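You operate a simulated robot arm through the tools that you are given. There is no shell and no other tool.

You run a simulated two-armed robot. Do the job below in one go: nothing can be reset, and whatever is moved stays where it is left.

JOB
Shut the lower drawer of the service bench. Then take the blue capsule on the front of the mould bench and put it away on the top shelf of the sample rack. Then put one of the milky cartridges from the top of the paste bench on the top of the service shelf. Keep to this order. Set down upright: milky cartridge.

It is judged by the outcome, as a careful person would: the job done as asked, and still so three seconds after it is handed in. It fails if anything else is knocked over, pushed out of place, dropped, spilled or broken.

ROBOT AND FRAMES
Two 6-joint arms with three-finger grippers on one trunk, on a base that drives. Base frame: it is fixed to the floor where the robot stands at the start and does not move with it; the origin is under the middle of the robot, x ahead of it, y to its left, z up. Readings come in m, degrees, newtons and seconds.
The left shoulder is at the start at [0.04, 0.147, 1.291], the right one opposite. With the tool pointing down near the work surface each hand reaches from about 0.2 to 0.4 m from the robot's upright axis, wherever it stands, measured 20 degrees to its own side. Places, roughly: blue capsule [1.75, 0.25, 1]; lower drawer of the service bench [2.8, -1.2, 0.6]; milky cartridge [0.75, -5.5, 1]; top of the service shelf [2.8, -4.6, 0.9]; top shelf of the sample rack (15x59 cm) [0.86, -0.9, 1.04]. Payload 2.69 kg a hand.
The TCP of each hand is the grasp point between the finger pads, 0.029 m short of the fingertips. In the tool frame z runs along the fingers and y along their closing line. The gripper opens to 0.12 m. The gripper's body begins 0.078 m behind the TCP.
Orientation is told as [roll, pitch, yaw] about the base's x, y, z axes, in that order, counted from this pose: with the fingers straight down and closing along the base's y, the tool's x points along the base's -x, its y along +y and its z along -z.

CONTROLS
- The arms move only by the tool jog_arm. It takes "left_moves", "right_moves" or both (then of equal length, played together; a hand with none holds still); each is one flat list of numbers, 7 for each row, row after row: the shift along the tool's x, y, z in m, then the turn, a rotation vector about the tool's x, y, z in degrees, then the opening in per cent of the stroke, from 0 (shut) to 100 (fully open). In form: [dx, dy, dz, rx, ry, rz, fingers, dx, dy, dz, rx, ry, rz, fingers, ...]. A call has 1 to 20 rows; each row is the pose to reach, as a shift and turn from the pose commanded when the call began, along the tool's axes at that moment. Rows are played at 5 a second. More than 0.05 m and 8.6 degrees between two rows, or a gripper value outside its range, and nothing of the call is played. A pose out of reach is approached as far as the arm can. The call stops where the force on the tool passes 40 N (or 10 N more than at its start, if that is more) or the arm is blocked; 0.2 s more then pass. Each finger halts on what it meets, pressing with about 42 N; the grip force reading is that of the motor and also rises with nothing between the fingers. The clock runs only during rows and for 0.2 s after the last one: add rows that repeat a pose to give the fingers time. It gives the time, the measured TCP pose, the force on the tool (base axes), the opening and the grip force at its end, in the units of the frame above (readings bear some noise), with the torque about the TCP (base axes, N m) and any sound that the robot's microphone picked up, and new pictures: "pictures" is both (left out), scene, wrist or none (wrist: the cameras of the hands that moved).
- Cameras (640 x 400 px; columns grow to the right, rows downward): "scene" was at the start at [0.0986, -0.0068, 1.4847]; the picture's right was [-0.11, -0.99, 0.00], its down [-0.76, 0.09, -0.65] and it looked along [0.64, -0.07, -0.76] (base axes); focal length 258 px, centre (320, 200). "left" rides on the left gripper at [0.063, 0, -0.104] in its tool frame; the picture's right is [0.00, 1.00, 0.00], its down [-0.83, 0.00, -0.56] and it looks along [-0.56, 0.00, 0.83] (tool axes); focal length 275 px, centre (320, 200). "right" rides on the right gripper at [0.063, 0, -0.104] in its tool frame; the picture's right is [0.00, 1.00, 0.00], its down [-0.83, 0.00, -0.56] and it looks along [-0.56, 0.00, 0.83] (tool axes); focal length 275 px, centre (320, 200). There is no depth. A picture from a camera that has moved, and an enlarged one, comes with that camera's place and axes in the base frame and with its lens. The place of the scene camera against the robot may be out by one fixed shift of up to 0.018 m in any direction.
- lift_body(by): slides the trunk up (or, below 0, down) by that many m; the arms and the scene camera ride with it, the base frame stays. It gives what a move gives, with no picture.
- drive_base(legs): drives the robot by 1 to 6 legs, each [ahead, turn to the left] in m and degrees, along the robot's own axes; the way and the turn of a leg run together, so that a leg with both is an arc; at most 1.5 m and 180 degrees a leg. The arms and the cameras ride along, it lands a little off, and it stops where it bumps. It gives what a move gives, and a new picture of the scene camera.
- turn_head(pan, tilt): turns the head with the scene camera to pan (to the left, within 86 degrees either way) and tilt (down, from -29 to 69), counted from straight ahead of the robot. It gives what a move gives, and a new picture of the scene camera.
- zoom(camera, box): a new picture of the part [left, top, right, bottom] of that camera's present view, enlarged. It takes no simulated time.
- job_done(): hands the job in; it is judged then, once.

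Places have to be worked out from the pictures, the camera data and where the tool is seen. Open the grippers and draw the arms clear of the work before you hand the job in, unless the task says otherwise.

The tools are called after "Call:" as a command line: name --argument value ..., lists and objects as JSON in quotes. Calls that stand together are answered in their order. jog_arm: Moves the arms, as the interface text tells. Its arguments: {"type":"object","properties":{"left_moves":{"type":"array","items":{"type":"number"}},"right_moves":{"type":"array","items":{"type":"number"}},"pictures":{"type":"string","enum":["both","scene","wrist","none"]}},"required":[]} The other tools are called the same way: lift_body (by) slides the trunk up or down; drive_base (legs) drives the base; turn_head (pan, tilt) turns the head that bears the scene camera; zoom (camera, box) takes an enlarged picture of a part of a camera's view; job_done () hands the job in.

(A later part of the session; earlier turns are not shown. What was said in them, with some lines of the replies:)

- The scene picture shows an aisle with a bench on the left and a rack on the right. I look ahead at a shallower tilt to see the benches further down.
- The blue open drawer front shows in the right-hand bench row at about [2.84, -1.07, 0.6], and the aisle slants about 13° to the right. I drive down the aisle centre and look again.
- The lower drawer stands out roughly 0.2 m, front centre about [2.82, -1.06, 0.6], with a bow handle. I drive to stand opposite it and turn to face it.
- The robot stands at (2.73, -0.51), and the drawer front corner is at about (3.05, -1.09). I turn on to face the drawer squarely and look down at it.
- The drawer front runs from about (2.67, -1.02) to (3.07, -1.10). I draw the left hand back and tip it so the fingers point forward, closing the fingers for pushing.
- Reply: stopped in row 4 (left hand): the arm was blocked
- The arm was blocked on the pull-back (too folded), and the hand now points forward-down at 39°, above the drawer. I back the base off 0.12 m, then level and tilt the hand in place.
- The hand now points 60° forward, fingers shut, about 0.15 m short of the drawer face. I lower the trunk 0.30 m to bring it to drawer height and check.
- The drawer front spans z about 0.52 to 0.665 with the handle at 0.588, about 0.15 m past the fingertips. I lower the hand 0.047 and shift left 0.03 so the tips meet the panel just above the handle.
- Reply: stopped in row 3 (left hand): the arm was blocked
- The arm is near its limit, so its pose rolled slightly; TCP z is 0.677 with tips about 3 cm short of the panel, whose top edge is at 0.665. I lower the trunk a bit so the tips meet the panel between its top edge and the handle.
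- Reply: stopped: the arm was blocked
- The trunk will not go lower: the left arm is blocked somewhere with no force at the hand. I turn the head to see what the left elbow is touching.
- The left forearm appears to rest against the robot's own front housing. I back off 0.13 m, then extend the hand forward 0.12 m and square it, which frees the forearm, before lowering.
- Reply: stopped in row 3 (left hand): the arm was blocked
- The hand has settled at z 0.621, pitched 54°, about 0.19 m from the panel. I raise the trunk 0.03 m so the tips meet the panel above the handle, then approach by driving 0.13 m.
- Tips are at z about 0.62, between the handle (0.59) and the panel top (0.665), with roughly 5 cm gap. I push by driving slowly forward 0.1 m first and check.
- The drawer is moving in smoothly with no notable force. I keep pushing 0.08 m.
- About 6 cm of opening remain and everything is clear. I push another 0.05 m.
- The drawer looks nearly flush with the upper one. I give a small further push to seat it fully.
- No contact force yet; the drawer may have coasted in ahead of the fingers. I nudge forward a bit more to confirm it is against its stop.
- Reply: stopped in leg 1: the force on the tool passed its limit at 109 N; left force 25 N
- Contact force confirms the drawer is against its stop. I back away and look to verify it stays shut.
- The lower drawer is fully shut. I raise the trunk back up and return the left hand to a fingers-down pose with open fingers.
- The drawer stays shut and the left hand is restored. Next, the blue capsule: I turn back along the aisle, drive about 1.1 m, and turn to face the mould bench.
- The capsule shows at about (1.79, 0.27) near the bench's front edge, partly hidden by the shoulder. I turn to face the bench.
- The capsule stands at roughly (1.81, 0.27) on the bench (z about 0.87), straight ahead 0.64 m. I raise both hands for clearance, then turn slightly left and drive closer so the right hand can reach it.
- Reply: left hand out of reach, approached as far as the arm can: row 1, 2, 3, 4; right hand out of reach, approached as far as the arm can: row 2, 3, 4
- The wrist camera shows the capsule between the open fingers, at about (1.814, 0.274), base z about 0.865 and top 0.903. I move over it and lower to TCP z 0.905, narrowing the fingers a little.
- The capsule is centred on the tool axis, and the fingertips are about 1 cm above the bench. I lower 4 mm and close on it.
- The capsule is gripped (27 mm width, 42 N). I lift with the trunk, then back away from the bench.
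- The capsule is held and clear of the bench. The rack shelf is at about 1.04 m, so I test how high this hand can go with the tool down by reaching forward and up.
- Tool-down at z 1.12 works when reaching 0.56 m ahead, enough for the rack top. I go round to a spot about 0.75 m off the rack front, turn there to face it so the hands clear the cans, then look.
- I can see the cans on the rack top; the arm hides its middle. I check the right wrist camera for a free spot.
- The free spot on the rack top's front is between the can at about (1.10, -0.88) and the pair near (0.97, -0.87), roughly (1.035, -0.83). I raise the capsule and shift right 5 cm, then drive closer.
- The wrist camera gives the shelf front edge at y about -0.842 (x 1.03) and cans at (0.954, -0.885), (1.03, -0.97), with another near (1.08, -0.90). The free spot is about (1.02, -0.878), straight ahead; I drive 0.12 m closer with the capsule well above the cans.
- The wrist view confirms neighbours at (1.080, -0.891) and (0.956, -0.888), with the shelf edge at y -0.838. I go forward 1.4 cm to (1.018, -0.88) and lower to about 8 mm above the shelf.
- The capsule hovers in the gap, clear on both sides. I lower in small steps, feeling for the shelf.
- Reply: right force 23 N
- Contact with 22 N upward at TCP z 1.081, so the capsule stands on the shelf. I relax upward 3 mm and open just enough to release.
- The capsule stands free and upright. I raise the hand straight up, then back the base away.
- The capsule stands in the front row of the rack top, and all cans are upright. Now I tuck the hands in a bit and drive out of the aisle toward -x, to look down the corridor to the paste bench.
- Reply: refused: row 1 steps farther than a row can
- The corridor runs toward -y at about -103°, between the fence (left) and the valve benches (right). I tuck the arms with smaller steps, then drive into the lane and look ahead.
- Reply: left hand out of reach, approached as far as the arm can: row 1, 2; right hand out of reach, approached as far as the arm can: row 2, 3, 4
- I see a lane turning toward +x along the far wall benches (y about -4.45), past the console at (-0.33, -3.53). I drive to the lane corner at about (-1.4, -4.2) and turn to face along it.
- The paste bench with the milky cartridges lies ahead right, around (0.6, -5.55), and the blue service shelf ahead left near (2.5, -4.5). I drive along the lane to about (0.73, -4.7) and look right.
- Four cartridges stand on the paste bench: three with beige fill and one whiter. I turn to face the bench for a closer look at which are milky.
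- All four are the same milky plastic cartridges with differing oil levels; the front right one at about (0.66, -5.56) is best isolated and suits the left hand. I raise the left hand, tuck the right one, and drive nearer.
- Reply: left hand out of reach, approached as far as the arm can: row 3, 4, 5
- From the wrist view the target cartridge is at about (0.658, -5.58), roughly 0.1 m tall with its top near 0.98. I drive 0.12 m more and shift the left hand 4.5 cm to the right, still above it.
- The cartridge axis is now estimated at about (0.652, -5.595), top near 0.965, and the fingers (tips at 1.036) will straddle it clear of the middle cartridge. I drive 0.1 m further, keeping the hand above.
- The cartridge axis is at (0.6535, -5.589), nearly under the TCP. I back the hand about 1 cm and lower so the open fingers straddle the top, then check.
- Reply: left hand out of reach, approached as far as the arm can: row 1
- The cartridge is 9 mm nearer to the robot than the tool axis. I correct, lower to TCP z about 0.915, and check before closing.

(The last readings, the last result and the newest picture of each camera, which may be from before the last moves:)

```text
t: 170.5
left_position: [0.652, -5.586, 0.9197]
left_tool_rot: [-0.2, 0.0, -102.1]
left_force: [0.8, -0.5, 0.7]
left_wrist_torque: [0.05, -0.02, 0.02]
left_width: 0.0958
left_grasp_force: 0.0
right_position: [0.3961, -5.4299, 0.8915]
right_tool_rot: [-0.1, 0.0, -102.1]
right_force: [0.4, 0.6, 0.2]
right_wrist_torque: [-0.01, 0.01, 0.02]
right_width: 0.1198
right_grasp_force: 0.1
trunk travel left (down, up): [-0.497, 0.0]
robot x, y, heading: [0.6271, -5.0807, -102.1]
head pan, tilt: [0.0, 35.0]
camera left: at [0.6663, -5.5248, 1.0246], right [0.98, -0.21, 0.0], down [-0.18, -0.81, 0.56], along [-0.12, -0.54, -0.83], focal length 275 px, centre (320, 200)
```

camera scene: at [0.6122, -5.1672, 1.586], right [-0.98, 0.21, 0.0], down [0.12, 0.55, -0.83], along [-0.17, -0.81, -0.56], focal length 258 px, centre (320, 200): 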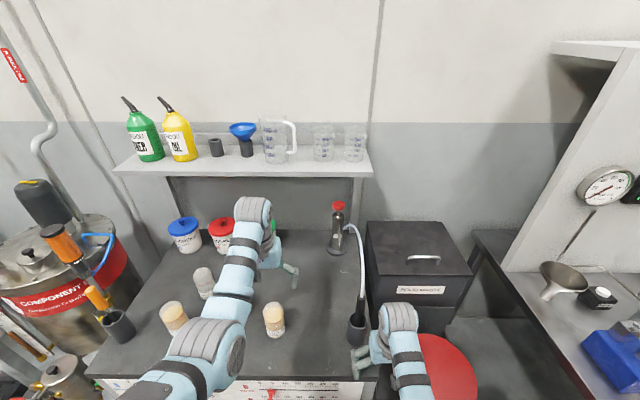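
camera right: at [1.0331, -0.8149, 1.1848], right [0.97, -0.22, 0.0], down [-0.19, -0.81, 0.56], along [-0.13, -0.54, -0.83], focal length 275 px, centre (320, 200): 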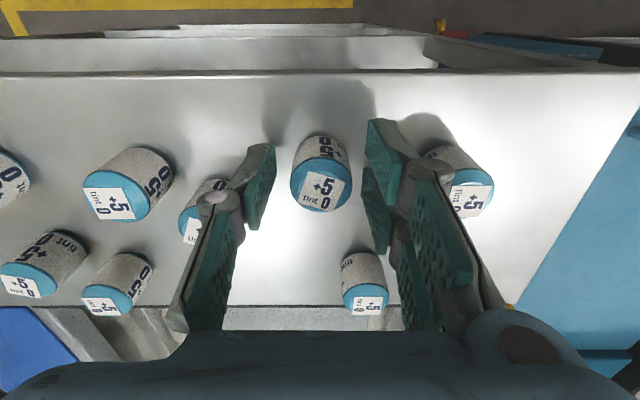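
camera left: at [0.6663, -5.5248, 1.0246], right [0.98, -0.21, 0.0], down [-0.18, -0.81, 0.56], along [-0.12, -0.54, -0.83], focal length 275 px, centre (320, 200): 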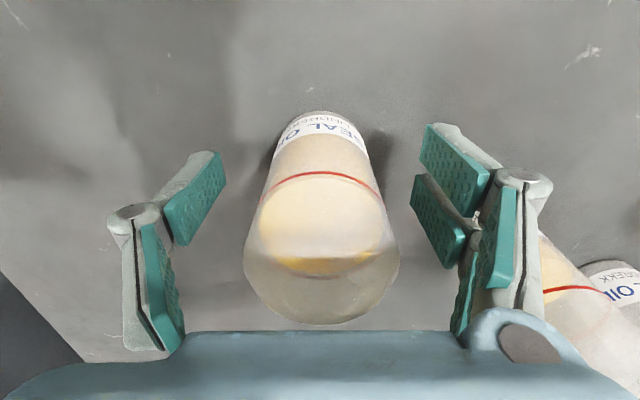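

The cartridge is centred between the fingers. I close on it.

Call:
jog_arm --left_moves '[0, 0, 0, 0, 0, 0, 60, 0, 0, 0, 0, 0, 0, 45, 0, 0, 0, 0, 0, 0, 30, 0, 0, 0, 0, 0, 0, 20, 0, 0, 0, 0, 0, 0, 20, 0, 0, 0, 0, 0, 0, 20]' --pictures "wrist"

```text
t: 171.9
left_position: [0.6522, -5.5858, 0.9194]
left_tool_rot: [-0.2, 0.0, -102.2]
left_force: [0.7, -0.1, 0.3]
left_wrist_torque: [-0.02, -0.03, 0.0]
left_width: 0.0525
left_grasp_force: 40.9
right_position: [0.3966, -5.4299, 0.8914]
right_tool_rot: [-0.1, -0.2, -102.1]
right_force: [0.1, -0.2, 0.3]
right_wrist_torque: [-0.01, 0.01, 0.01]
right_width: 0.1202
right_grasp_force: 0.0
trunk travel left (down, up): [-0.497, 0.0]
robot x, y, heading: [0.6315, -5.0786, -102.2]
head pan, tilt: [0.0, 35.0]
camera left: at [0.6665, -5.5248, 1.0249], right [0.98, -0.21, 0.0], down [-0.18, -0.81, 0.56], along [-0.12, -0.54, -0.83], focal length 275 px, centre (320, 200)
```

left: 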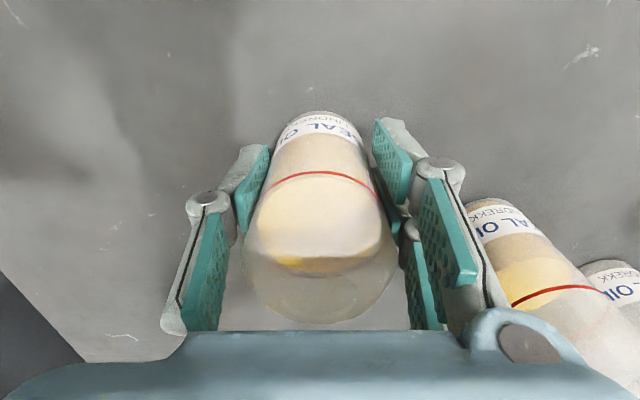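

Gripped at 52 mm with 41 N. I lift straight up slowly, then back away from the bench.

Call:
jog_arm --left_moves '[0, 0, -0.01, 0, 0, 0, 20, 0, 0, -0.025, 0, 0, 0, 20, 0, 0, -0.045, 0, 0, 0, 20, 0, 0, -0.065, 0, 0, 0, 20, 0, 0, -0.085, 0, 0, 0, 20, 0, 0, -0.1, 0, 0, 0, 20, 0, 0, -0.1, 0, 0, 0, 20]'

```text
t: 173.5
left_position: [0.6533, -5.5861, 1.0204]
left_tool_rot: [-0.2, 0.0, -102.1]
left_force: [0.3, -0.3, -1.7]
left_wrist_torque: [0.01, 0.0, -0.03]
left_width: 0.0521
left_grasp_force: 42.4
right_position: [0.3967, -5.431, 0.8924]
right_tool_rot: [-0.1, -0.2, -102.2]
right_force: [0.4, -0.5, -0.8]
right_wrist_torque: [0.03, 0.0, 0.02]
right_width: 0.1198
right_grasp_force: 0.1
trunk travel left (down, up): [-0.497, 0.0]
robot x, y, heading: [0.6304, -5.0798, -101.9]
head pan, tilt: [0.0, 35.0]
camera scene: at [0.609, -5.184, 1.5849], right [-0.98, 0.21, 0.0], down [0.12, 0.56, -0.82], along [-0.17, -0.8, -0.57], focal length 258 px, centre (320, 200)
camera left: at [0.6671, -5.5249, 1.1256], right [0.98, -0.21, 0.0], down [-0.18, -0.81, 0.56], along [-0.12, -0.54, -0.83], focal length 275 px, centre (320, 200)
```

scene: 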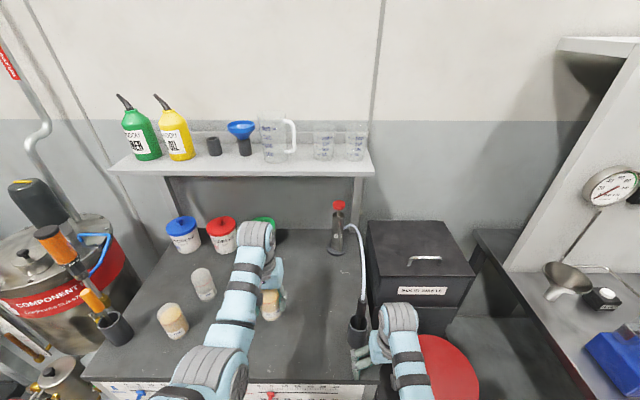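
left: 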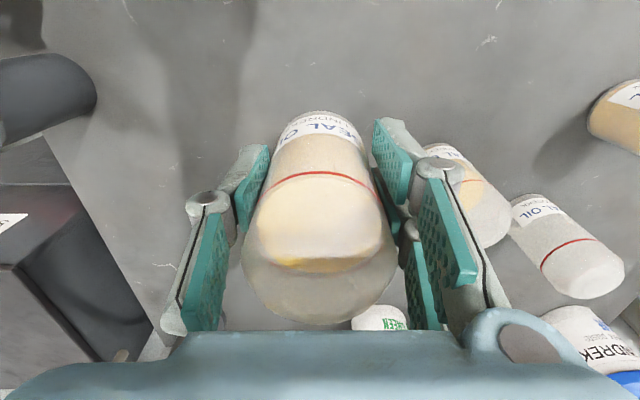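

The cartridge is lifted safely. I back away from the bench and turn along the lane toward the service shelf.

Call:
drive_base --legs '[[-0.38, 0.0], [0.0, 88.0]]'

Call:
turn_head --pan 10 --tilt 25

Call:
zoom --camera "left" --box '[0, 0, 640, 400]'

```text
t: 179.6
left_position: [1.2155, -4.7004, 1.0205]
left_tool_rot: [-0.2, 0.0, -14.0]
left_force: [0.2, -0.3, -2.0]
left_wrist_torque: [-0.04, -0.02, 0.0]
left_width: 0.0524
left_grasp_force: 42.4
right_position: [1.0514, -4.9516, 0.8918]
right_tool_rot: [-0.1, -0.1, -13.9]
right_force: [0.8, -0.4, 0.6]
right_wrist_torque: [0.0, -0.01, 0.03]
right_width: 0.1201
right_grasp_force: 0.0
trunk travel left (down, up): [-0.497, 0.0]
robot x, y, heading: [0.7072, -4.7049, -13.9]
head pan, tilt: [0.0, 35.0]
camera scene: at [0.8158, -4.7311, 1.5849], right [-0.24, -0.97, 0.0], down [-0.56, 0.14, -0.82], along [0.79, -0.2, -0.57], focal length 258 px, centre (320, 200)
```

scene: 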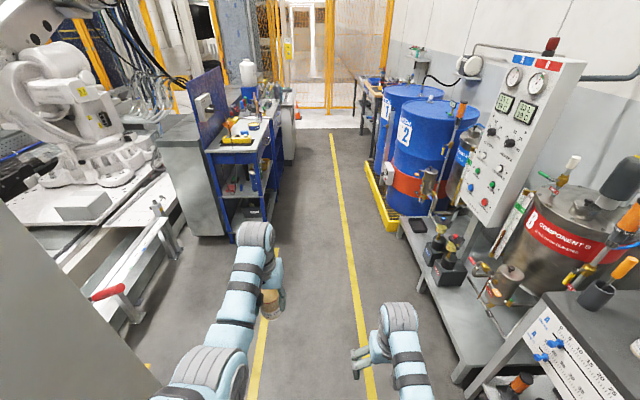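

```text
t: 180.3
left_position: [1.2148, -4.6999, 1.0205]
left_tool_rot: [-0.2, 0.0, -14.0]
left_force: [0.9, 0.7, -1.8]
left_wrist_torque: [0.01, 0.03, 0.0]
left_width: 0.0525
left_grasp_force: 42.8
right_position: [1.0518, -4.9503, 0.8903]
right_tool_rot: [-0.1, -0.1, -13.9]
right_force: [-0.6, -0.7, -0.6]
right_wrist_torque: [-0.01, -0.01, -0.02]
right_width: 0.12
right_grasp_force: 0.1
trunk travel left (down, up): [-0.497, 0.0]
robot x, y, heading: [0.7065, -4.7047, -13.9]
head pan, tilt: [10.0, 25.0]
camera scene: at [0.8223, -4.7159, 1.6006], right [-0.07, -1.0, 0.0], down [-0.42, 0.03, -0.91], along [0.9, -0.06, -0.42], focal length 258 px, centre (320, 200)
```

scene: 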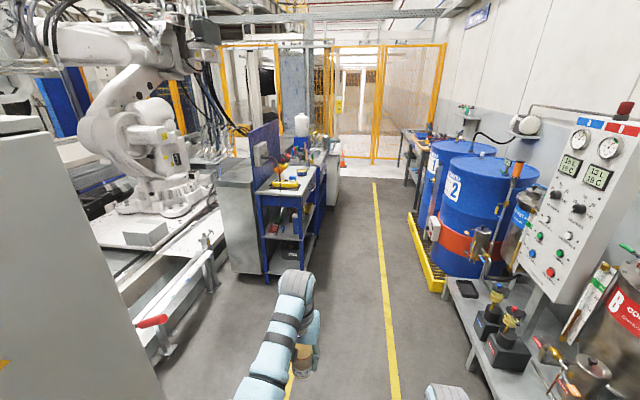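

```text
1.00 times, centred on (320, 200) of left (not enlarged: the box is as wide or as high as the picture)
camera zoom: at [1.1546, -4.685, 1.1254], right [0.25, 0.97, 0.0], down [0.81, -0.2, 0.56], along [0.54, -0.14, -0.83], focal length 275 px, centre (320, 200)
```

zoom: 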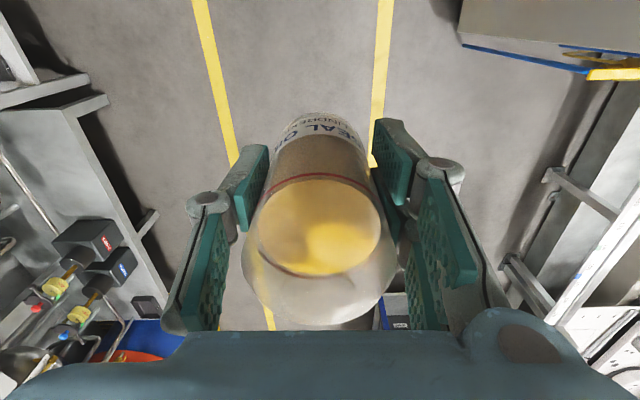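

The cartridge rides well. I zoom in on the service shelf top to find its layout.

Call:
zoom --camera "scene" --box '[230, 100, 350, 175]'

Call:
drive_base --legs '[[0.0, -1.0], [1.3, 0.0]]'

Call:
turn_head --pan 45 --tilt 35

```text
5.33 times, centred on (290, 138) of scene
camera zoom: at [0.8223, -4.7159, 1.6006], right [-0.07, -1.0, 0.0], down [-0.42, 0.03, -0.91], along [0.9, -0.06, -0.42], focal length 1374 px, centre (480, 533)
```

zoom: 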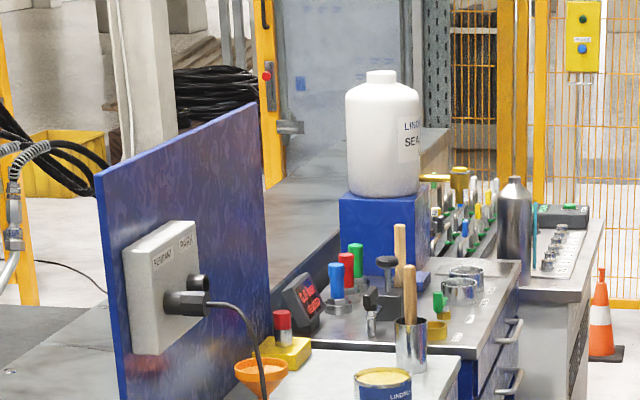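

```text
t: 187.2
left_position: [2.4742, -5.0386, 1.0195]
left_tool_rot: [-0.2, 0.1, -14.8]
left_force: [0.0, -0.1, -1.6]
left_wrist_torque: [-0.03, 0.01, 0.0]
left_width: 0.0519
left_grasp_force: 42.0
right_position: [2.3078, -5.2876, 0.8917]
right_tool_rot: [0.0, -0.3, -14.7]
right_force: [-0.5, 0.1, 0.5]
right_wrist_torque: [0.01, -0.03, -0.01]
right_width: 0.1201
right_grasp_force: 0.1
trunk travel left (down, up): [-0.497, 0.0]
robot x, y, heading: [1.9641, -5.0382, -14.7]
head pan, tilt: [10.0, 25.0]
camera scene: at [2.08, -5.0488, 1.6007], right [-0.08, -1.0, 0.0], down [-0.42, 0.03, -0.91], along [0.9, -0.07, -0.42], focal length 258 px, centre (320, 200)
```

scene: 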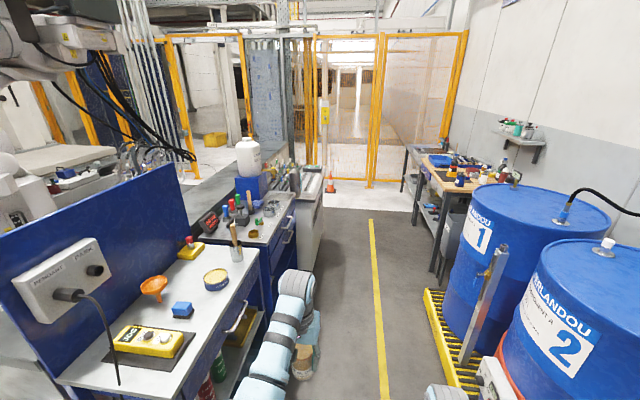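

```text
t: 188.2
left_position: [2.4746, -5.0375, 1.0207]
left_tool_rot: [-0.2, 0.0, -14.8]
left_force: [0.0, 0.1, -1.6]
left_wrist_torque: [0.02, 0.03, 0.0]
left_width: 0.0524
left_grasp_force: 41.8
right_position: [2.3089, -5.2878, 0.8906]
right_tool_rot: [-0.2, 0.0, -14.7]
right_force: [0.0, -0.2, 0.0]
right_wrist_torque: [-0.01, -0.01, -0.01]
right_width: 0.12
right_grasp_force: 0.1
trunk travel left (down, up): [-0.497, 0.0]
robot x, y, heading: [1.9677, -5.0396, -14.9]
head pan, tilt: [45.0, 35.0]
camera scene: at [2.0655, -4.9973, 1.5849], right [0.51, -0.86, 0.0], down [-0.5, -0.29, -0.82], along [0.71, 0.41, -0.57], focal length 258 px, centre (320, 200)
```

scene: 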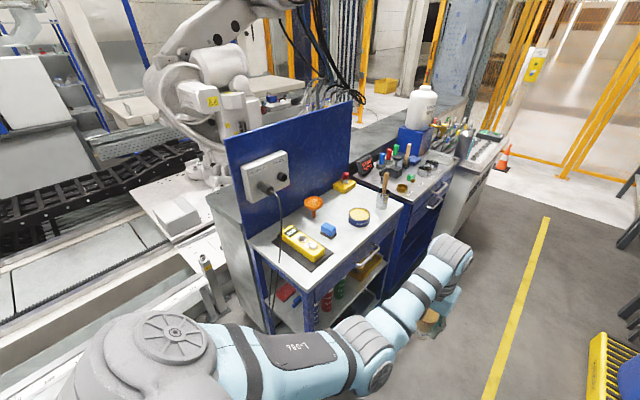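

The service shelf top spans about x 2.5 to 3.07, front edge from (2.51, -4.76) to (3.07, -4.88). There is a free spot near (2.765, -4.745), between the blue block, the tin, the mat and the front edge. I drive to about (2.76, -5.38) and turn to face the shelf.

Call:
drive_base --legs '[[0.0, -8.5], [0.86, 0.0], [0.0, 50.0], [0.0, 50.8]]'

Call:
turn_head --pan -10 --tilt 45

Call:
zoom --camera "left" --box '[0, 0, 640, 400]'

```text
t: 198.0
left_position: [2.7415, -4.8746, 1.0211]
left_tool_rot: [-0.2, 0.0, 76.9]
left_force: [-0.4, -0.9, -2.7]
left_wrist_torque: [-0.01, 0.0, -0.03]
left_width: 0.0522
left_grasp_force: 42.0
right_position: [2.9958, -5.0325, 0.8915]
right_tool_rot: [-0.1, -0.1, 77.2]
right_force: [-0.6, 0.3, 0.1]
right_wrist_torque: [-0.01, -0.02, -0.02]
right_width: 0.12
right_grasp_force: 0.1
trunk travel left (down, up): [-0.497, 0.0]
robot x, y, heading: [2.7596, -5.3794, 77.0]
head pan, tilt: [45.0, 35.0]
camera scene: at [2.7167, -5.2845, 1.5849], right [0.85, 0.53, 0.0], down [0.3, -0.49, -0.82], along [-0.44, 0.69, -0.57], focal length 258 px, centre (320, 200)
```

scene: 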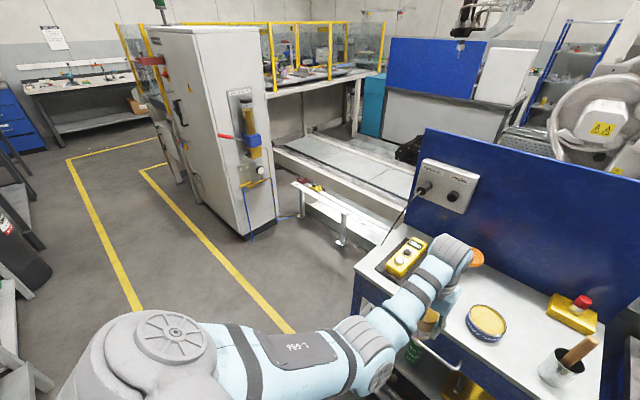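

```text
t: 199.2
left_position: [2.7418, -4.8754, 1.0202]
left_tool_rot: [-0.2, 0.0, 77.1]
left_force: [0.0, 0.7, -1.6]
left_wrist_torque: [-0.03, 0.0, 0.02]
left_width: 0.0521
left_grasp_force: 42.1
right_position: [2.9956, -5.0337, 0.8918]
right_tool_rot: [-0.2, -0.1, 77.1]
right_force: [-0.5, 0.1, -0.2]
right_wrist_torque: [0.0, 0.01, -0.01]
right_width: 0.1199
right_grasp_force: 0.1
trunk travel left (down, up): [-0.497, 0.0]
robot x, y, heading: [2.7585, -5.38, 77.3]
head pan, tilt: [-10.0, 45.0]
camera scene: at [2.7945, -5.284, 1.5701], right [0.92, -0.39, 0.0], down [-0.27, -0.65, -0.71], along [0.27, 0.65, -0.71], focal length 258 px, centre (320, 200)
```

scene: 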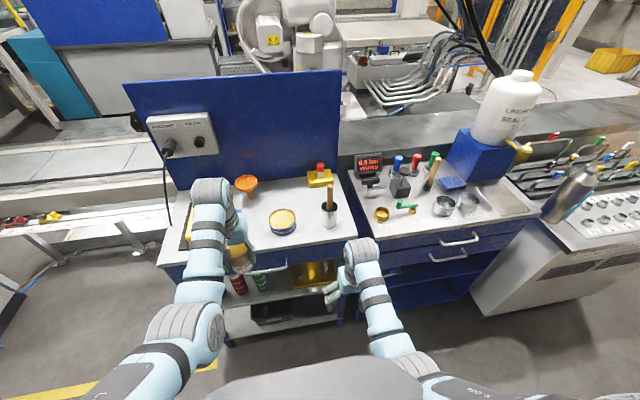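

```text
1.00 times, centred on (320, 200) of left (not enlarged: the box is as wide or as high as the picture)
camera zoom: at [2.7266, -4.9364, 1.1254], right [-0.97, 0.23, 0.0], down [0.19, 0.81, 0.56], along [0.13, 0.54, -0.83], focal length 275 px, centre (320, 200)
```

zoom: 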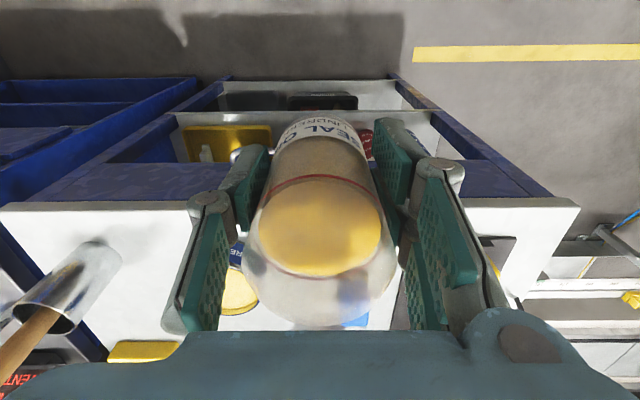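

The wrist view puts the shelf front edge at y about -4.79 here, the tin at (2.88, -4.735), and the blue block at (2.77, -4.61). I aim for (2.755, -4.718): drive 0.156 m ahead, then shift 2 cm left.

Call:
drive_base --legs '[[0.155, 0.0]]'

Call:
jog_arm --left_moves '[0, 0.012, 0, 0, 0, 0, 20, 0, 0.023, 0, 0, 0, 0, 20, 0, 0.023, 0, 0, 0, 0, 20]'

Call:
zoom --camera "scene" --box '[150, 130, 390, 280]'

```text
t: 200.6
left_position: [2.7742, -4.7285, 1.0238]
left_tool_rot: [-0.2, -0.2, 77.0]
left_force: [0.5, -0.1, -1.4]
left_wrist_torque: [0.0, 0.03, 0.0]
left_width: 0.0523
left_grasp_force: 42.3
right_position: [3.0283, -4.8859, 0.8919]
right_tool_rot: [-0.2, -0.3, 77.1]
right_force: [-0.5, 0.0, 0.1]
right_wrist_torque: [0.04, -0.02, 0.01]
right_width: 0.1199
right_grasp_force: 0.0
trunk travel left (down, up): [-0.497, 0.0]
robot x, y, heading: [2.793, -5.2314, 77.0]
head pan, tilt: [-10.0, 45.0]
camera scene: at [2.8278, -5.1384, 1.5704], right [0.92, -0.39, 0.0], down [-0.27, -0.65, -0.71], along [0.28, 0.65, -0.7], focal length 258 px, centre (320, 200)
```

scene: 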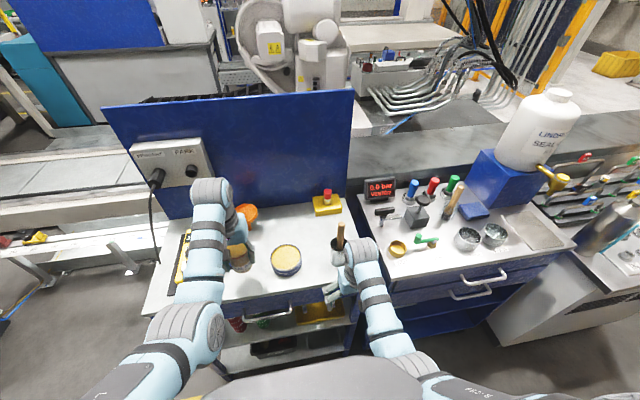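

```text
t: 201.4
left_position: [2.7527, -4.7175, 1.0188]
left_tool_rot: [-0.2, 0.1, 77.0]
left_force: [-0.8, -1.0, -1.2]
left_wrist_torque: [0.01, 0.0, 0.01]
left_width: 0.0522
left_grasp_force: 42.0
right_position: [3.0301, -4.8825, 0.8911]
right_tool_rot: [-0.1, 0.0, 77.1]
right_force: [-0.7, -0.8, 0.2]
right_wrist_torque: [0.02, 0.02, 0.0]
right_width: 0.1201
right_grasp_force: 0.0
trunk travel left (down, up): [-0.497, 0.0]
robot x, y, heading: [2.7893, -5.2286, 77.2]
head pan, tilt: [-10.0, 45.0]
camera scene: at [2.8292, -5.1331, 1.57], right [0.92, -0.39, 0.0], down [-0.27, -0.65, -0.71], along [0.27, 0.65, -0.71], focal length 258 px, centre (320, 200)
camera left: at [2.7384, -4.7807, 1.1254], right [-0.97, 0.23, 0.0], down [0.19, 0.81, 0.55], along [0.13, 0.54, -0.83], focal length 275 px, centre (320, 200)
```

scene: 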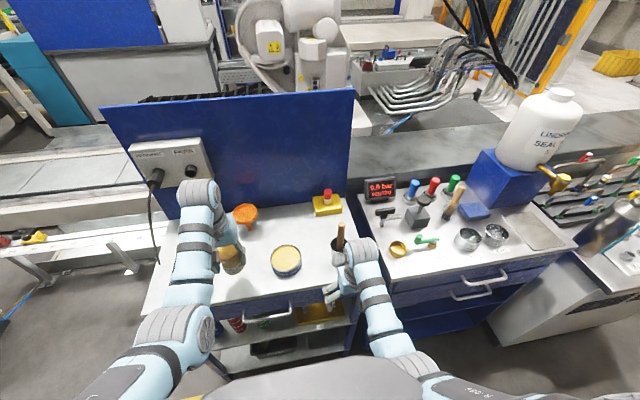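
left: 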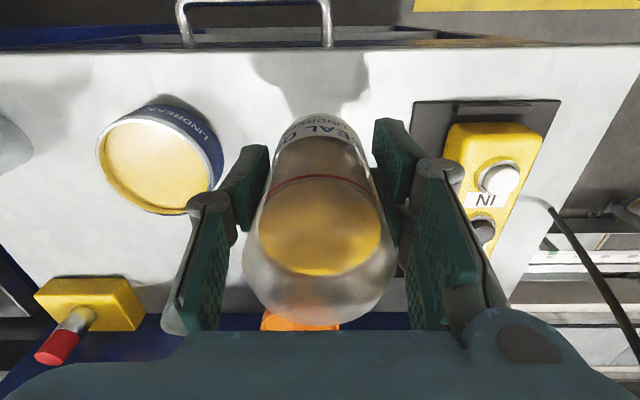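

```text
2.67 times, centred on (270, 205) of scene
camera zoom: at [2.8292, -5.1331, 1.57], right [0.92, -0.39, 0.0], down [-0.27, -0.65, -0.71], along [0.27, 0.65, -0.71], focal length 687 px, centre (453, 187)
```

zoom: 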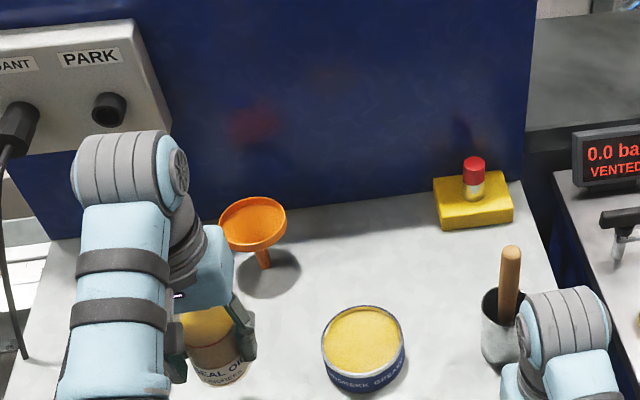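

By triangulating the front edge from two wrist views, the shelf top is at z about 0.86 with its edge at y -4.762, so I move 1.2 cm further in for margin. I lower to about 1.5 cm above the expected contact (TCP 0.945).

Call:
jog_arm --left_moves '[-0.012, 0, 0.0, 0, 0, 0, 20, -0.012, 0, 0.02, 0, 0, 0, 20, -0.012, 0, 0.04, 0, 0, 0, 20, -0.012, 0, 0.06, 0, 0, 0, 20, -0.012, 0, 0.072, 0, 0, 0, 20, -0.012, 0, 0.072, 0, 0, 0, 20]' --pictures "wrist"

Call:
turn_head --pan 0 --tilt 58

Call:
zoom --camera "scene" --box '[180, 60, 420, 210]'

```text
t: 202.8
left_position: [2.7574, -4.7082, 0.9486]
left_tool_rot: [-0.2, 0.1, 77.1]
left_force: [0.2, -0.3, -2.0]
left_wrist_torque: [-0.04, 0.02, 0.02]
left_width: 0.0522
left_grasp_force: 41.7
right_position: [3.0302, -4.8827, 0.8916]
right_tool_rot: [0.0, -0.1, 77.1]
right_force: [1.0, 1.0, 0.4]
right_wrist_torque: [-0.02, -0.02, 0.01]
right_width: 0.1201
right_grasp_force: 0.0
trunk travel left (down, up): [-0.497, 0.0]
robot x, y, heading: [2.7917, -5.2325, 77.3]
head pan, tilt: [-10.0, 45.0]
camera left: at [2.7411, -4.7689, 1.053], right [-0.97, 0.23, 0.0], down [0.19, 0.81, 0.56], along [0.13, 0.54, -0.83], focal length 275 px, centre (320, 200)
```

left: 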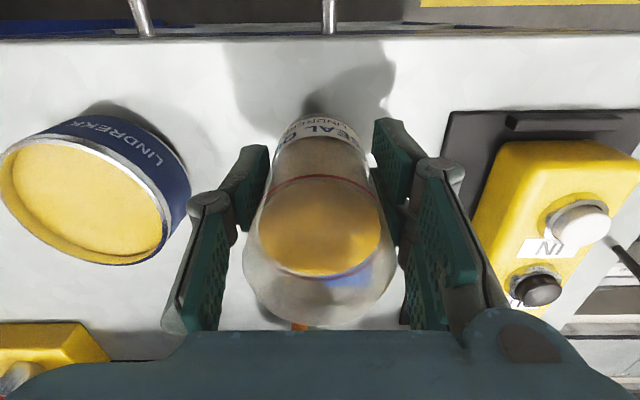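

```text
t: 203.6
left_position: [2.7565, -4.7078, 0.9474]
left_tool_rot: [-0.3, 0.0, 76.9]
left_force: [-0.3, 0.0, -2.5]
left_wrist_torque: [-0.02, 0.0, -0.01]
left_width: 0.0524
left_grasp_force: 42.0
right_position: [3.0294, -4.8833, 0.8918]
right_tool_rot: [-0.1, -0.1, 77.1]
right_force: [-0.5, 0.4, -0.1]
right_wrist_torque: [-0.04, -0.01, 0.0]
right_width: 0.1199
right_grasp_force: 0.0
trunk travel left (down, up): [-0.497, 0.0]
robot x, y, heading: [2.7879, -5.2318, 77.2]
head pan, tilt: [0.0, 58.0]
camera scene: at [2.8126, -5.141, 1.553], right [0.97, -0.22, 0.0], down [-0.19, -0.83, -0.53], along [0.12, 0.52, -0.85], focal length 258 px, centre (320, 200)
```

scene: 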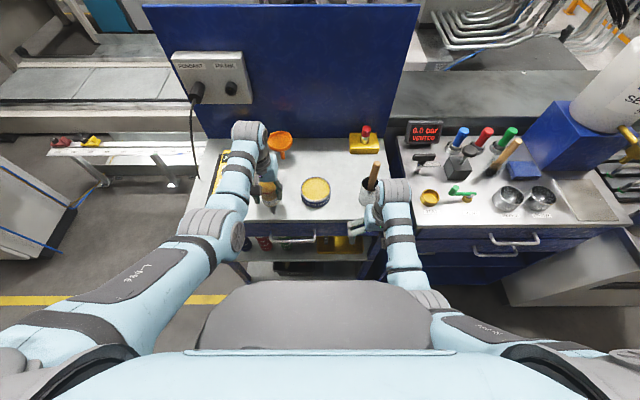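

```text
2.67 times, centred on (300, 135) of scene
camera zoom: at [2.8126, -5.141, 1.553], right [0.97, -0.22, 0.0], down [-0.19, -0.83, -0.53], along [0.12, 0.52, -0.85], focal length 687 px, centre (373, 373)
```

zoom: 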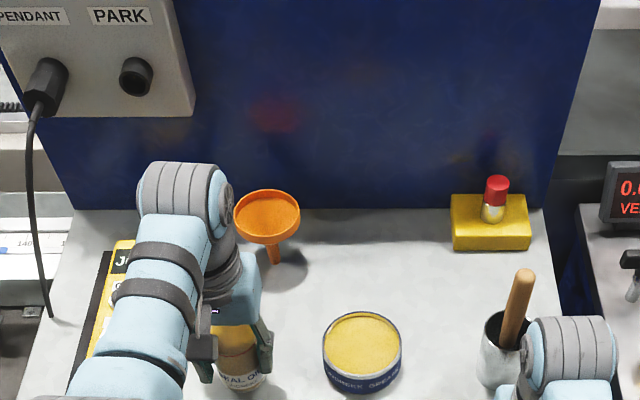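

The blue block shows well behind, so there's room to go 2 cm deeper for a better front margin. I shift forward and lower slowly to feel the shelf.

Call:
jog_arm --left_moves '[-0.01, 0, 0.0, 0, 0, 0, 20, -0.02, 0, 0.0, 0, 0, 0, 20, -0.02, 0, 0.003, 0, 0, 0, 20, -0.02, 0, 0.006, 0, 0, 0, 20, -0.02, 0, 0.009, 0, 0, 0, 20, -0.02, 0, 0.009, 0, 0, 0, 20]' --pictures "none"

Call:
jog_arm --left_moves '[0, 0, 0.002, 0, 0, 0, 20, 0, 0, 0.004, 0, 0, 0, 20, 0, 0, 0.004, 0, 0, 0, 20]' --pictures "none"

```text
t: 205.0
left_position: [2.7615, -4.6888, 0.9415]
left_tool_rot: [-0.2, 0.0, 77.0]
left_force: [0.0, 1.3, 5.2]
left_wrist_torque: [0.04, 0.11, -0.02]
left_width: 0.0521
left_grasp_force: 41.4
right_position: [3.03, -4.884, 0.8904]
right_tool_rot: [-0.1, -0.2, 77.2]
right_force: [-0.1, 0.1, 0.5]
right_wrist_torque: [-0.04, 0.04, 0.01]
right_width: 0.1202
right_grasp_force: 0.1
trunk travel left (down, up): [-0.497, 0.0]
robot x, y, heading: [2.7943, -5.2333, 77.0]
head pan, tilt: [0.0, 58.0]
```

```text
t: 205.8
left_position: [2.76, -4.6886, 0.9382]
left_tool_rot: [-0.1, -0.3, 77.0]
left_force: [-1.4, 6.5, 28.1]
left_wrist_torque: [0.53, 0.06, -0.11]
left_width: 0.0523
left_grasp_force: 42.2
right_position: [3.0304, -4.8848, 0.8924]
right_tool_rot: [0.0, -0.4, 77.1]
right_force: [-0.8, 0.4, -0.5]
right_wrist_torque: [0.02, 0.02, 0.07]
right_width: 0.1199
right_grasp_force: 0.0
trunk travel left (down, up): [-0.497, 0.0]
robot x, y, heading: [2.7883, -5.2306, 77.0]
head pan, tilt: [0.0, 58.0]
```

Contact at TCP about 0.941 with 28 N now, so the cartridge stands on the shelf. I relieve 3.5 mm, look, then release.

Call:
jog_arm --left_moves '[0, 0, -0.002, 0, 0, 0, 20, 0, 0, -0.0035, 0, 0, 0, 20, 0, 0, -0.0035, 0, 0, 0, 20]'

```text
t: 206.6
left_position: [2.7607, -4.6892, 0.938]
left_tool_rot: [-0.2, 0.1, 77.0]
left_force: [0.5, 0.6, 5.0]
left_wrist_torque: [0.28, -0.06, -0.03]
left_width: 0.0523
left_grasp_force: 41.5
right_position: [3.0315, -4.8833, 0.8919]
right_tool_rot: [-0.1, -0.2, 77.1]
right_force: [-0.3, -0.2, 0.1]
right_wrist_torque: [0.01, 0.04, 0.0]
right_width: 0.12
right_grasp_force: 0.0
trunk travel left (down, up): [-0.497, 0.0]
robot x, y, heading: [2.7907, -5.2317, 77.0]
head pan, tilt: [0.0, 58.0]
camera scene: at [2.8128, -5.1421, 1.5529], right [0.97, -0.22, 0.0], down [-0.19, -0.83, -0.53], along [0.12, 0.52, -0.85], focal length 258 px, centre (320, 200)
camera left: at [2.7459, -4.7512, 1.0433], right [-0.97, 0.23, 0.0], down [0.19, 0.81, 0.55], along [0.13, 0.54, -0.83], focal length 275 px, centre (320, 200)
```

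scene: 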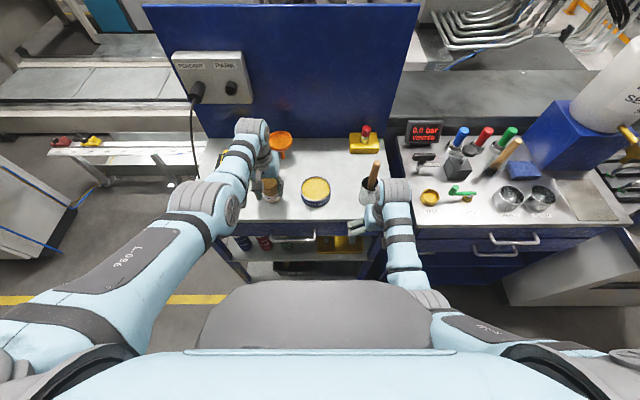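
left: 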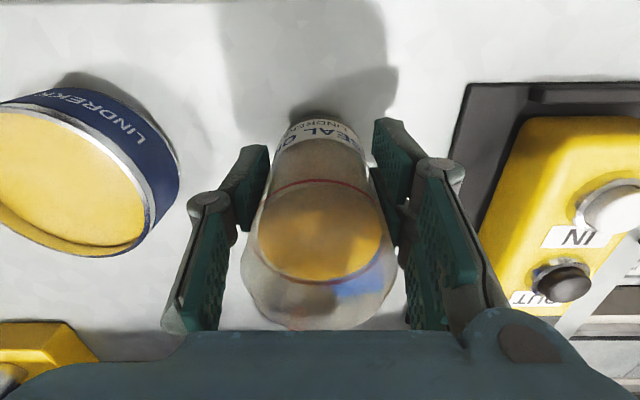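

The cartridge rests flat with only a light 5 N load. I open the fingers gently to about 70 mm.

Call:
jog_arm --left_moves '[0, 0, 0, 0, 0, 0, 44, 0, 0, 0, 0, 0, 0, 50, 0, 0, 0, 0, 0, 0, 56, 0, 0, 0, 0, 0, 0, 58, 0, 0, 0, 0, 0, 0, 58]' --pictures "wrist"

```text
t: 207.8
left_position: [2.7601, -4.6878, 0.9391]
left_tool_rot: [-0.3, -0.1, 77.0]
left_force: [0.3, -0.8, -0.3]
left_wrist_torque: [-0.01, -0.03, -0.01]
left_width: 0.0697
left_grasp_force: 0.0
right_position: [3.0306, -4.8832, 0.8916]
right_tool_rot: [-0.2, -0.1, 77.1]
right_force: [-0.1, -0.1, -0.3]
right_wrist_torque: [-0.04, 0.01, 0.02]
right_width: 0.1198
right_grasp_force: 0.0
trunk travel left (down, up): [-0.497, 0.0]
robot x, y, heading: [2.7926, -5.2312, 76.9]
head pan, tilt: [0.0, 58.0]
camera left: at [2.7457, -4.7497, 1.044], right [-0.97, 0.23, 0.0], down [0.19, 0.81, 0.56], along [0.13, 0.54, -0.83], focal length 275 px, centre (320, 200)
```

left: 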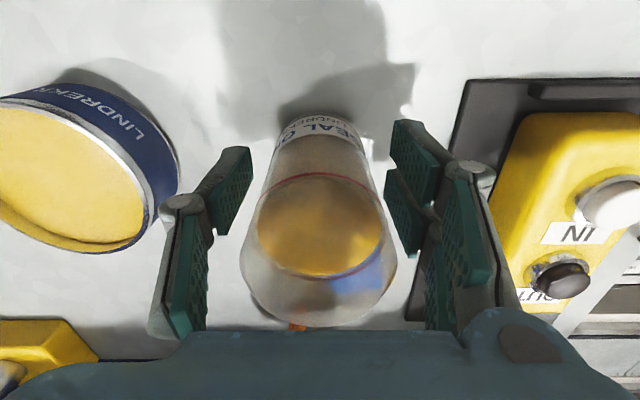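

Released and upright. I raise the hand straight up until the fingertips clear the cartridge's top.

Call:
jog_arm --left_moves '[0, 0, -0.015, 0, 0, 0, 58, 0, 0, -0.03, 0, 0, 0, 58, 0, 0, -0.05, 0, 0, 0, 58, 0, 0, -0.07, 0, 0, 0, 58, 0, 0, -0.09, 0, 0, 0, 58, 0, 0, -0.11, 0, 0, 0, 58, 0, 0, -0.11, 0, 0, 0, 58]'

```text
t: 209.4
left_position: [2.7603, -4.6879, 1.0491]
left_tool_rot: [-0.2, 0.0, 77.1]
left_force: [-0.3, 0.1, -0.3]
left_wrist_torque: [0.01, -0.03, -0.01]
left_width: 0.0694
left_grasp_force: 0.0
right_position: [3.0298, -4.8824, 0.8914]
right_tool_rot: [0.0, -0.1, 77.2]
right_force: [0.4, 0.1, 0.2]
right_wrist_torque: [-0.01, 0.0, -0.01]
right_width: 0.1201
right_grasp_force: 0.1
trunk travel left (down, up): [-0.497, 0.0]
robot x, y, heading: [2.7888, -5.2305, 77.2]
head pan, tilt: [0.0, 58.0]
camera scene: at [2.8126, -5.1413, 1.553], right [0.97, -0.22, 0.0], down [-0.19, -0.83, -0.53], along [0.12, 0.52, -0.85], focal length 258 px, centre (320, 200)
camera left: at [2.7456, -4.7499, 1.1539], right [-0.97, 0.23, 0.0], down [0.19, 0.81, 0.56], along [0.13, 0.54, -0.83], focal length 275 px, centre (320, 200)
```

scene: 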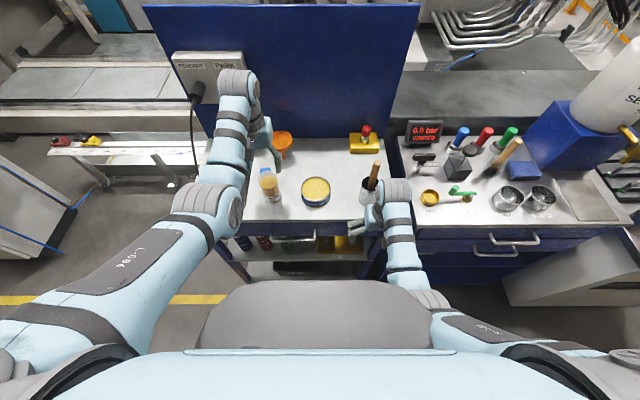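
left: 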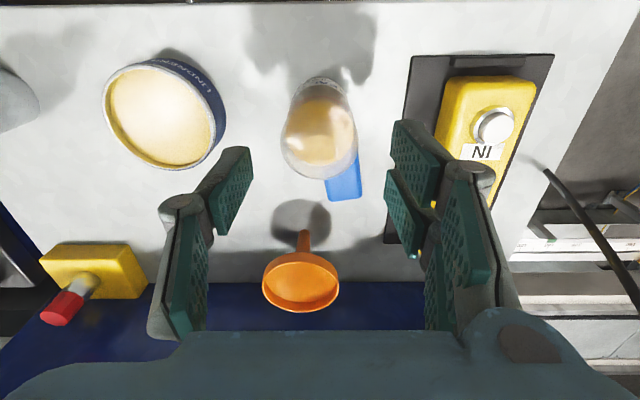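

The cartridge stands upright on the shelf, with nothing else moved. The open fingers straddle it laterally and sit above it, so I back straight away.

Call:
drive_base --legs '[[-0.3, 0.0]]'

Call:
turn_head --pan 5 --tilt 42

Call:
zoom --camera "scene" --box '[200, 80, 440, 230]'

Call:
zoom --camera "left" --box '[0, 0, 640, 400]'

```text
t: 211.4
left_position: [2.6954, -4.9747, 1.0476]
left_tool_rot: [-0.1, 0.1, 77.0]
left_force: [0.3, 0.6, 0.0]
left_wrist_torque: [-0.06, 0.0, -0.03]
left_width: 0.0696
left_grasp_force: 0.1
right_position: [2.9646, -5.1702, 0.8911]
right_tool_rot: [-0.1, 0.1, 77.1]
right_force: [0.3, 0.2, 0.5]
right_wrist_torque: [0.01, 0.0, 0.01]
right_width: 0.1201
right_grasp_force: 0.1
trunk travel left (down, up): [-0.497, 0.0]
robot x, y, heading: [2.7258, -5.5193, 77.5]
head pan, tilt: [0.0, 58.0]
camera scene: at [2.7475, -5.427, 1.5527], right [0.97, -0.22, 0.0], down [-0.19, -0.83, -0.53], along [0.12, 0.51, -0.85], focal length 258 px, centre (320, 200)
```

scene: 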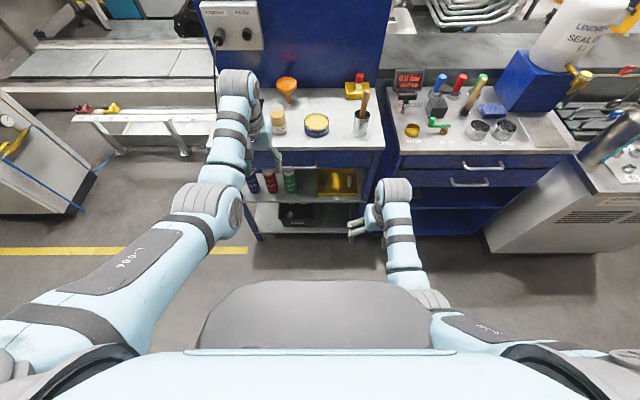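

```text
t: 212.2
left_position: [2.6944, -4.9777, 1.0485]
left_tool_rot: [-0.2, 0.1, 76.9]
left_force: [-0.3, -0.3, 0.1]
left_wrist_torque: [0.01, -0.01, -0.01]
left_width: 0.0698
left_grasp_force: 0.1
right_position: [2.9642, -5.1719, 0.8916]
right_tool_rot: [-0.1, -0.1, 77.2]
right_force: [0.5, -0.6, 0.2]
right_wrist_torque: [0.01, -0.02, 0.01]
right_width: 0.1202
right_grasp_force: 0.2
trunk travel left (down, up): [-0.497, 0.0]
robot x, y, heading: [2.7285, -5.5175, 77.4]
head pan, tilt: [5.0, 42.0]
camera scene: at [2.7427, -5.4153, 1.5744], right [0.99, -0.14, 0.0], down [-0.09, -0.66, -0.74], along [0.1, 0.74, -0.67], focal length 258 px, centre (320, 200)
```

scene: 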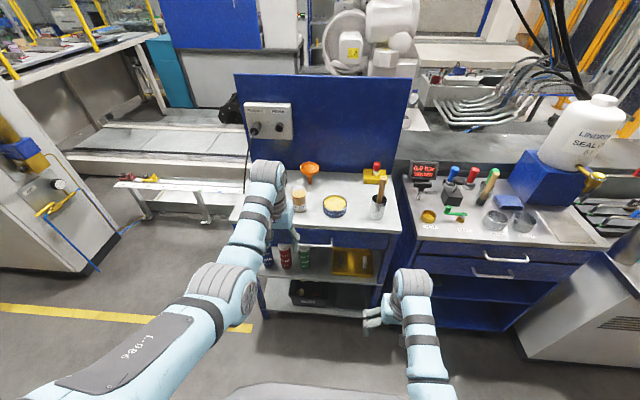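

```text
2.67 times, centred on (320, 155) of scene
camera zoom: at [2.7427, -5.4153, 1.5744], right [0.99, -0.14, 0.0], down [-0.09, -0.66, -0.74], along [0.1, 0.74, -0.67], focal length 687 px, centre (320, 320)
```

zoom: 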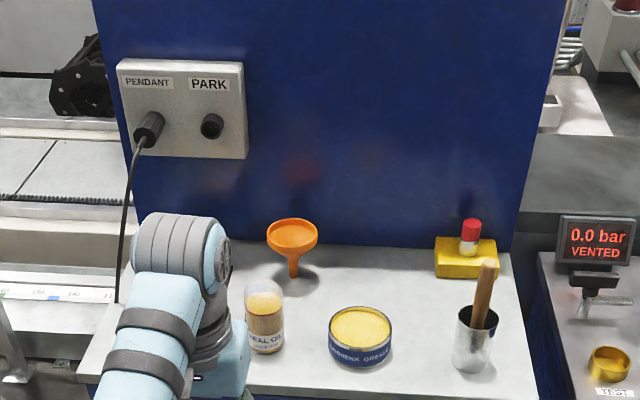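

```text
1.00 times, centred on (320, 200) of left (not enlarged: the box is as wide or as high as the picture)
camera zoom: at [2.6795, -5.0394, 1.1537], right [-0.97, 0.23, 0.0], down [0.19, 0.81, 0.56], along [0.13, 0.54, -0.83], focal length 275 px, centre (320, 200)
```

zoom: 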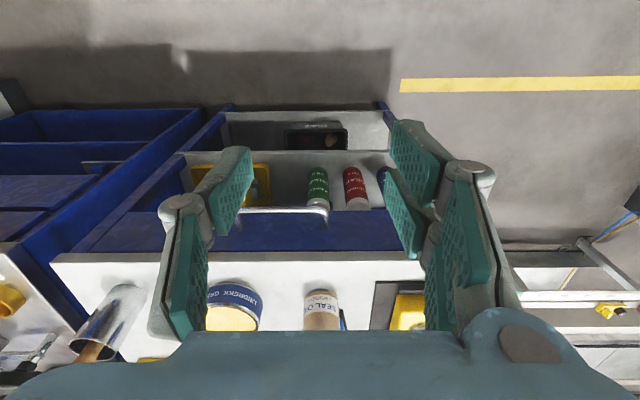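

The cartridge stands upright on the service shelf, and both hands are clear. I open the left gripper fully, then hand the job in.

Call:
jog_arm --left_moves '[0, 0, 0, 0, 0, 0, 80, 0, 0, 0, 0, 0, 0, 100, 0, 0, 0, 0, 0, 0, 100]' --pictures "scene"

```text
t: 213.0
left_position: [2.6941, -4.9779, 1.0487]
left_tool_rot: [-0.2, 0.0, 76.9]
left_force: [-0.3, -0.4, -0.6]
left_wrist_torque: [0.02, 0.0, 0.01]
left_width: 0.12
left_grasp_force: 0.1
right_position: [2.9633, -5.1726, 0.8913]
right_tool_rot: [-0.1, -0.1, 77.0]
right_force: [0.4, 0.0, 0.2]
right_wrist_torque: [-0.01, 0.0, -0.03]
right_width: 0.1197
right_grasp_force: 0.0
trunk travel left (down, up): [-0.497, 0.0]
robot x, y, heading: [2.7251, -5.5177, 77.4]
head pan, tilt: [5.0, 42.0]
camera scene: at [2.7427, -5.4154, 1.5744], right [0.99, -0.14, 0.0], down [-0.09, -0.66, -0.74], along [0.1, 0.74, -0.67], focal length 258 px, centre (320, 200)
```

scene: 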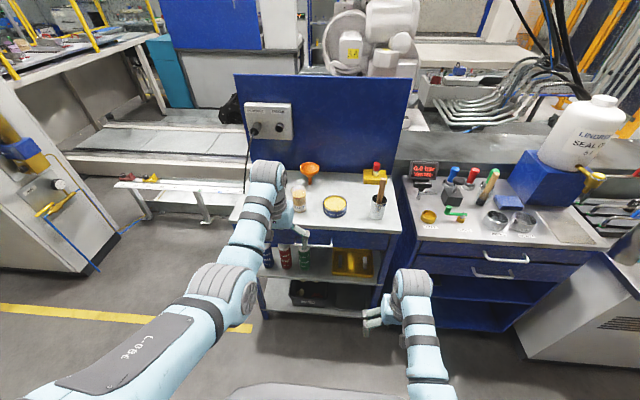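

The drawer is shut, the capsule is on the rack's top shelf, and the cartridge is upright on the service shelf. The grippers are open and the arms clear, so I hand in.

Call:
job_done

```text
The job is handed in.
```

I finished all three parts in the order you gave and handed the job in. The final pictures showed nothing else knocked over or moved.

- **Drawer:** I pushed the lower drawer of the service bench in until it hit its stop. It looked flush with the upper drawer after I backed away. The last push peaked at 109 N before the base stopped itself.
- **Blue capsule:** It stands upright at the front of the sample rack's top shelf, in a gap between the other cans.
- **Milky cartridge:** I took the one at the front right of the paste bench. It stands upright on top of the service shelf, a few centimetres back from the front edge. All four on the bench were the same milky plastic with different oil levels, so I took a filled one that stood clear of the others.

Both grippers are open and the arms are clear of the work. I did not go back to look at the drawer or the capsule again before handing in.
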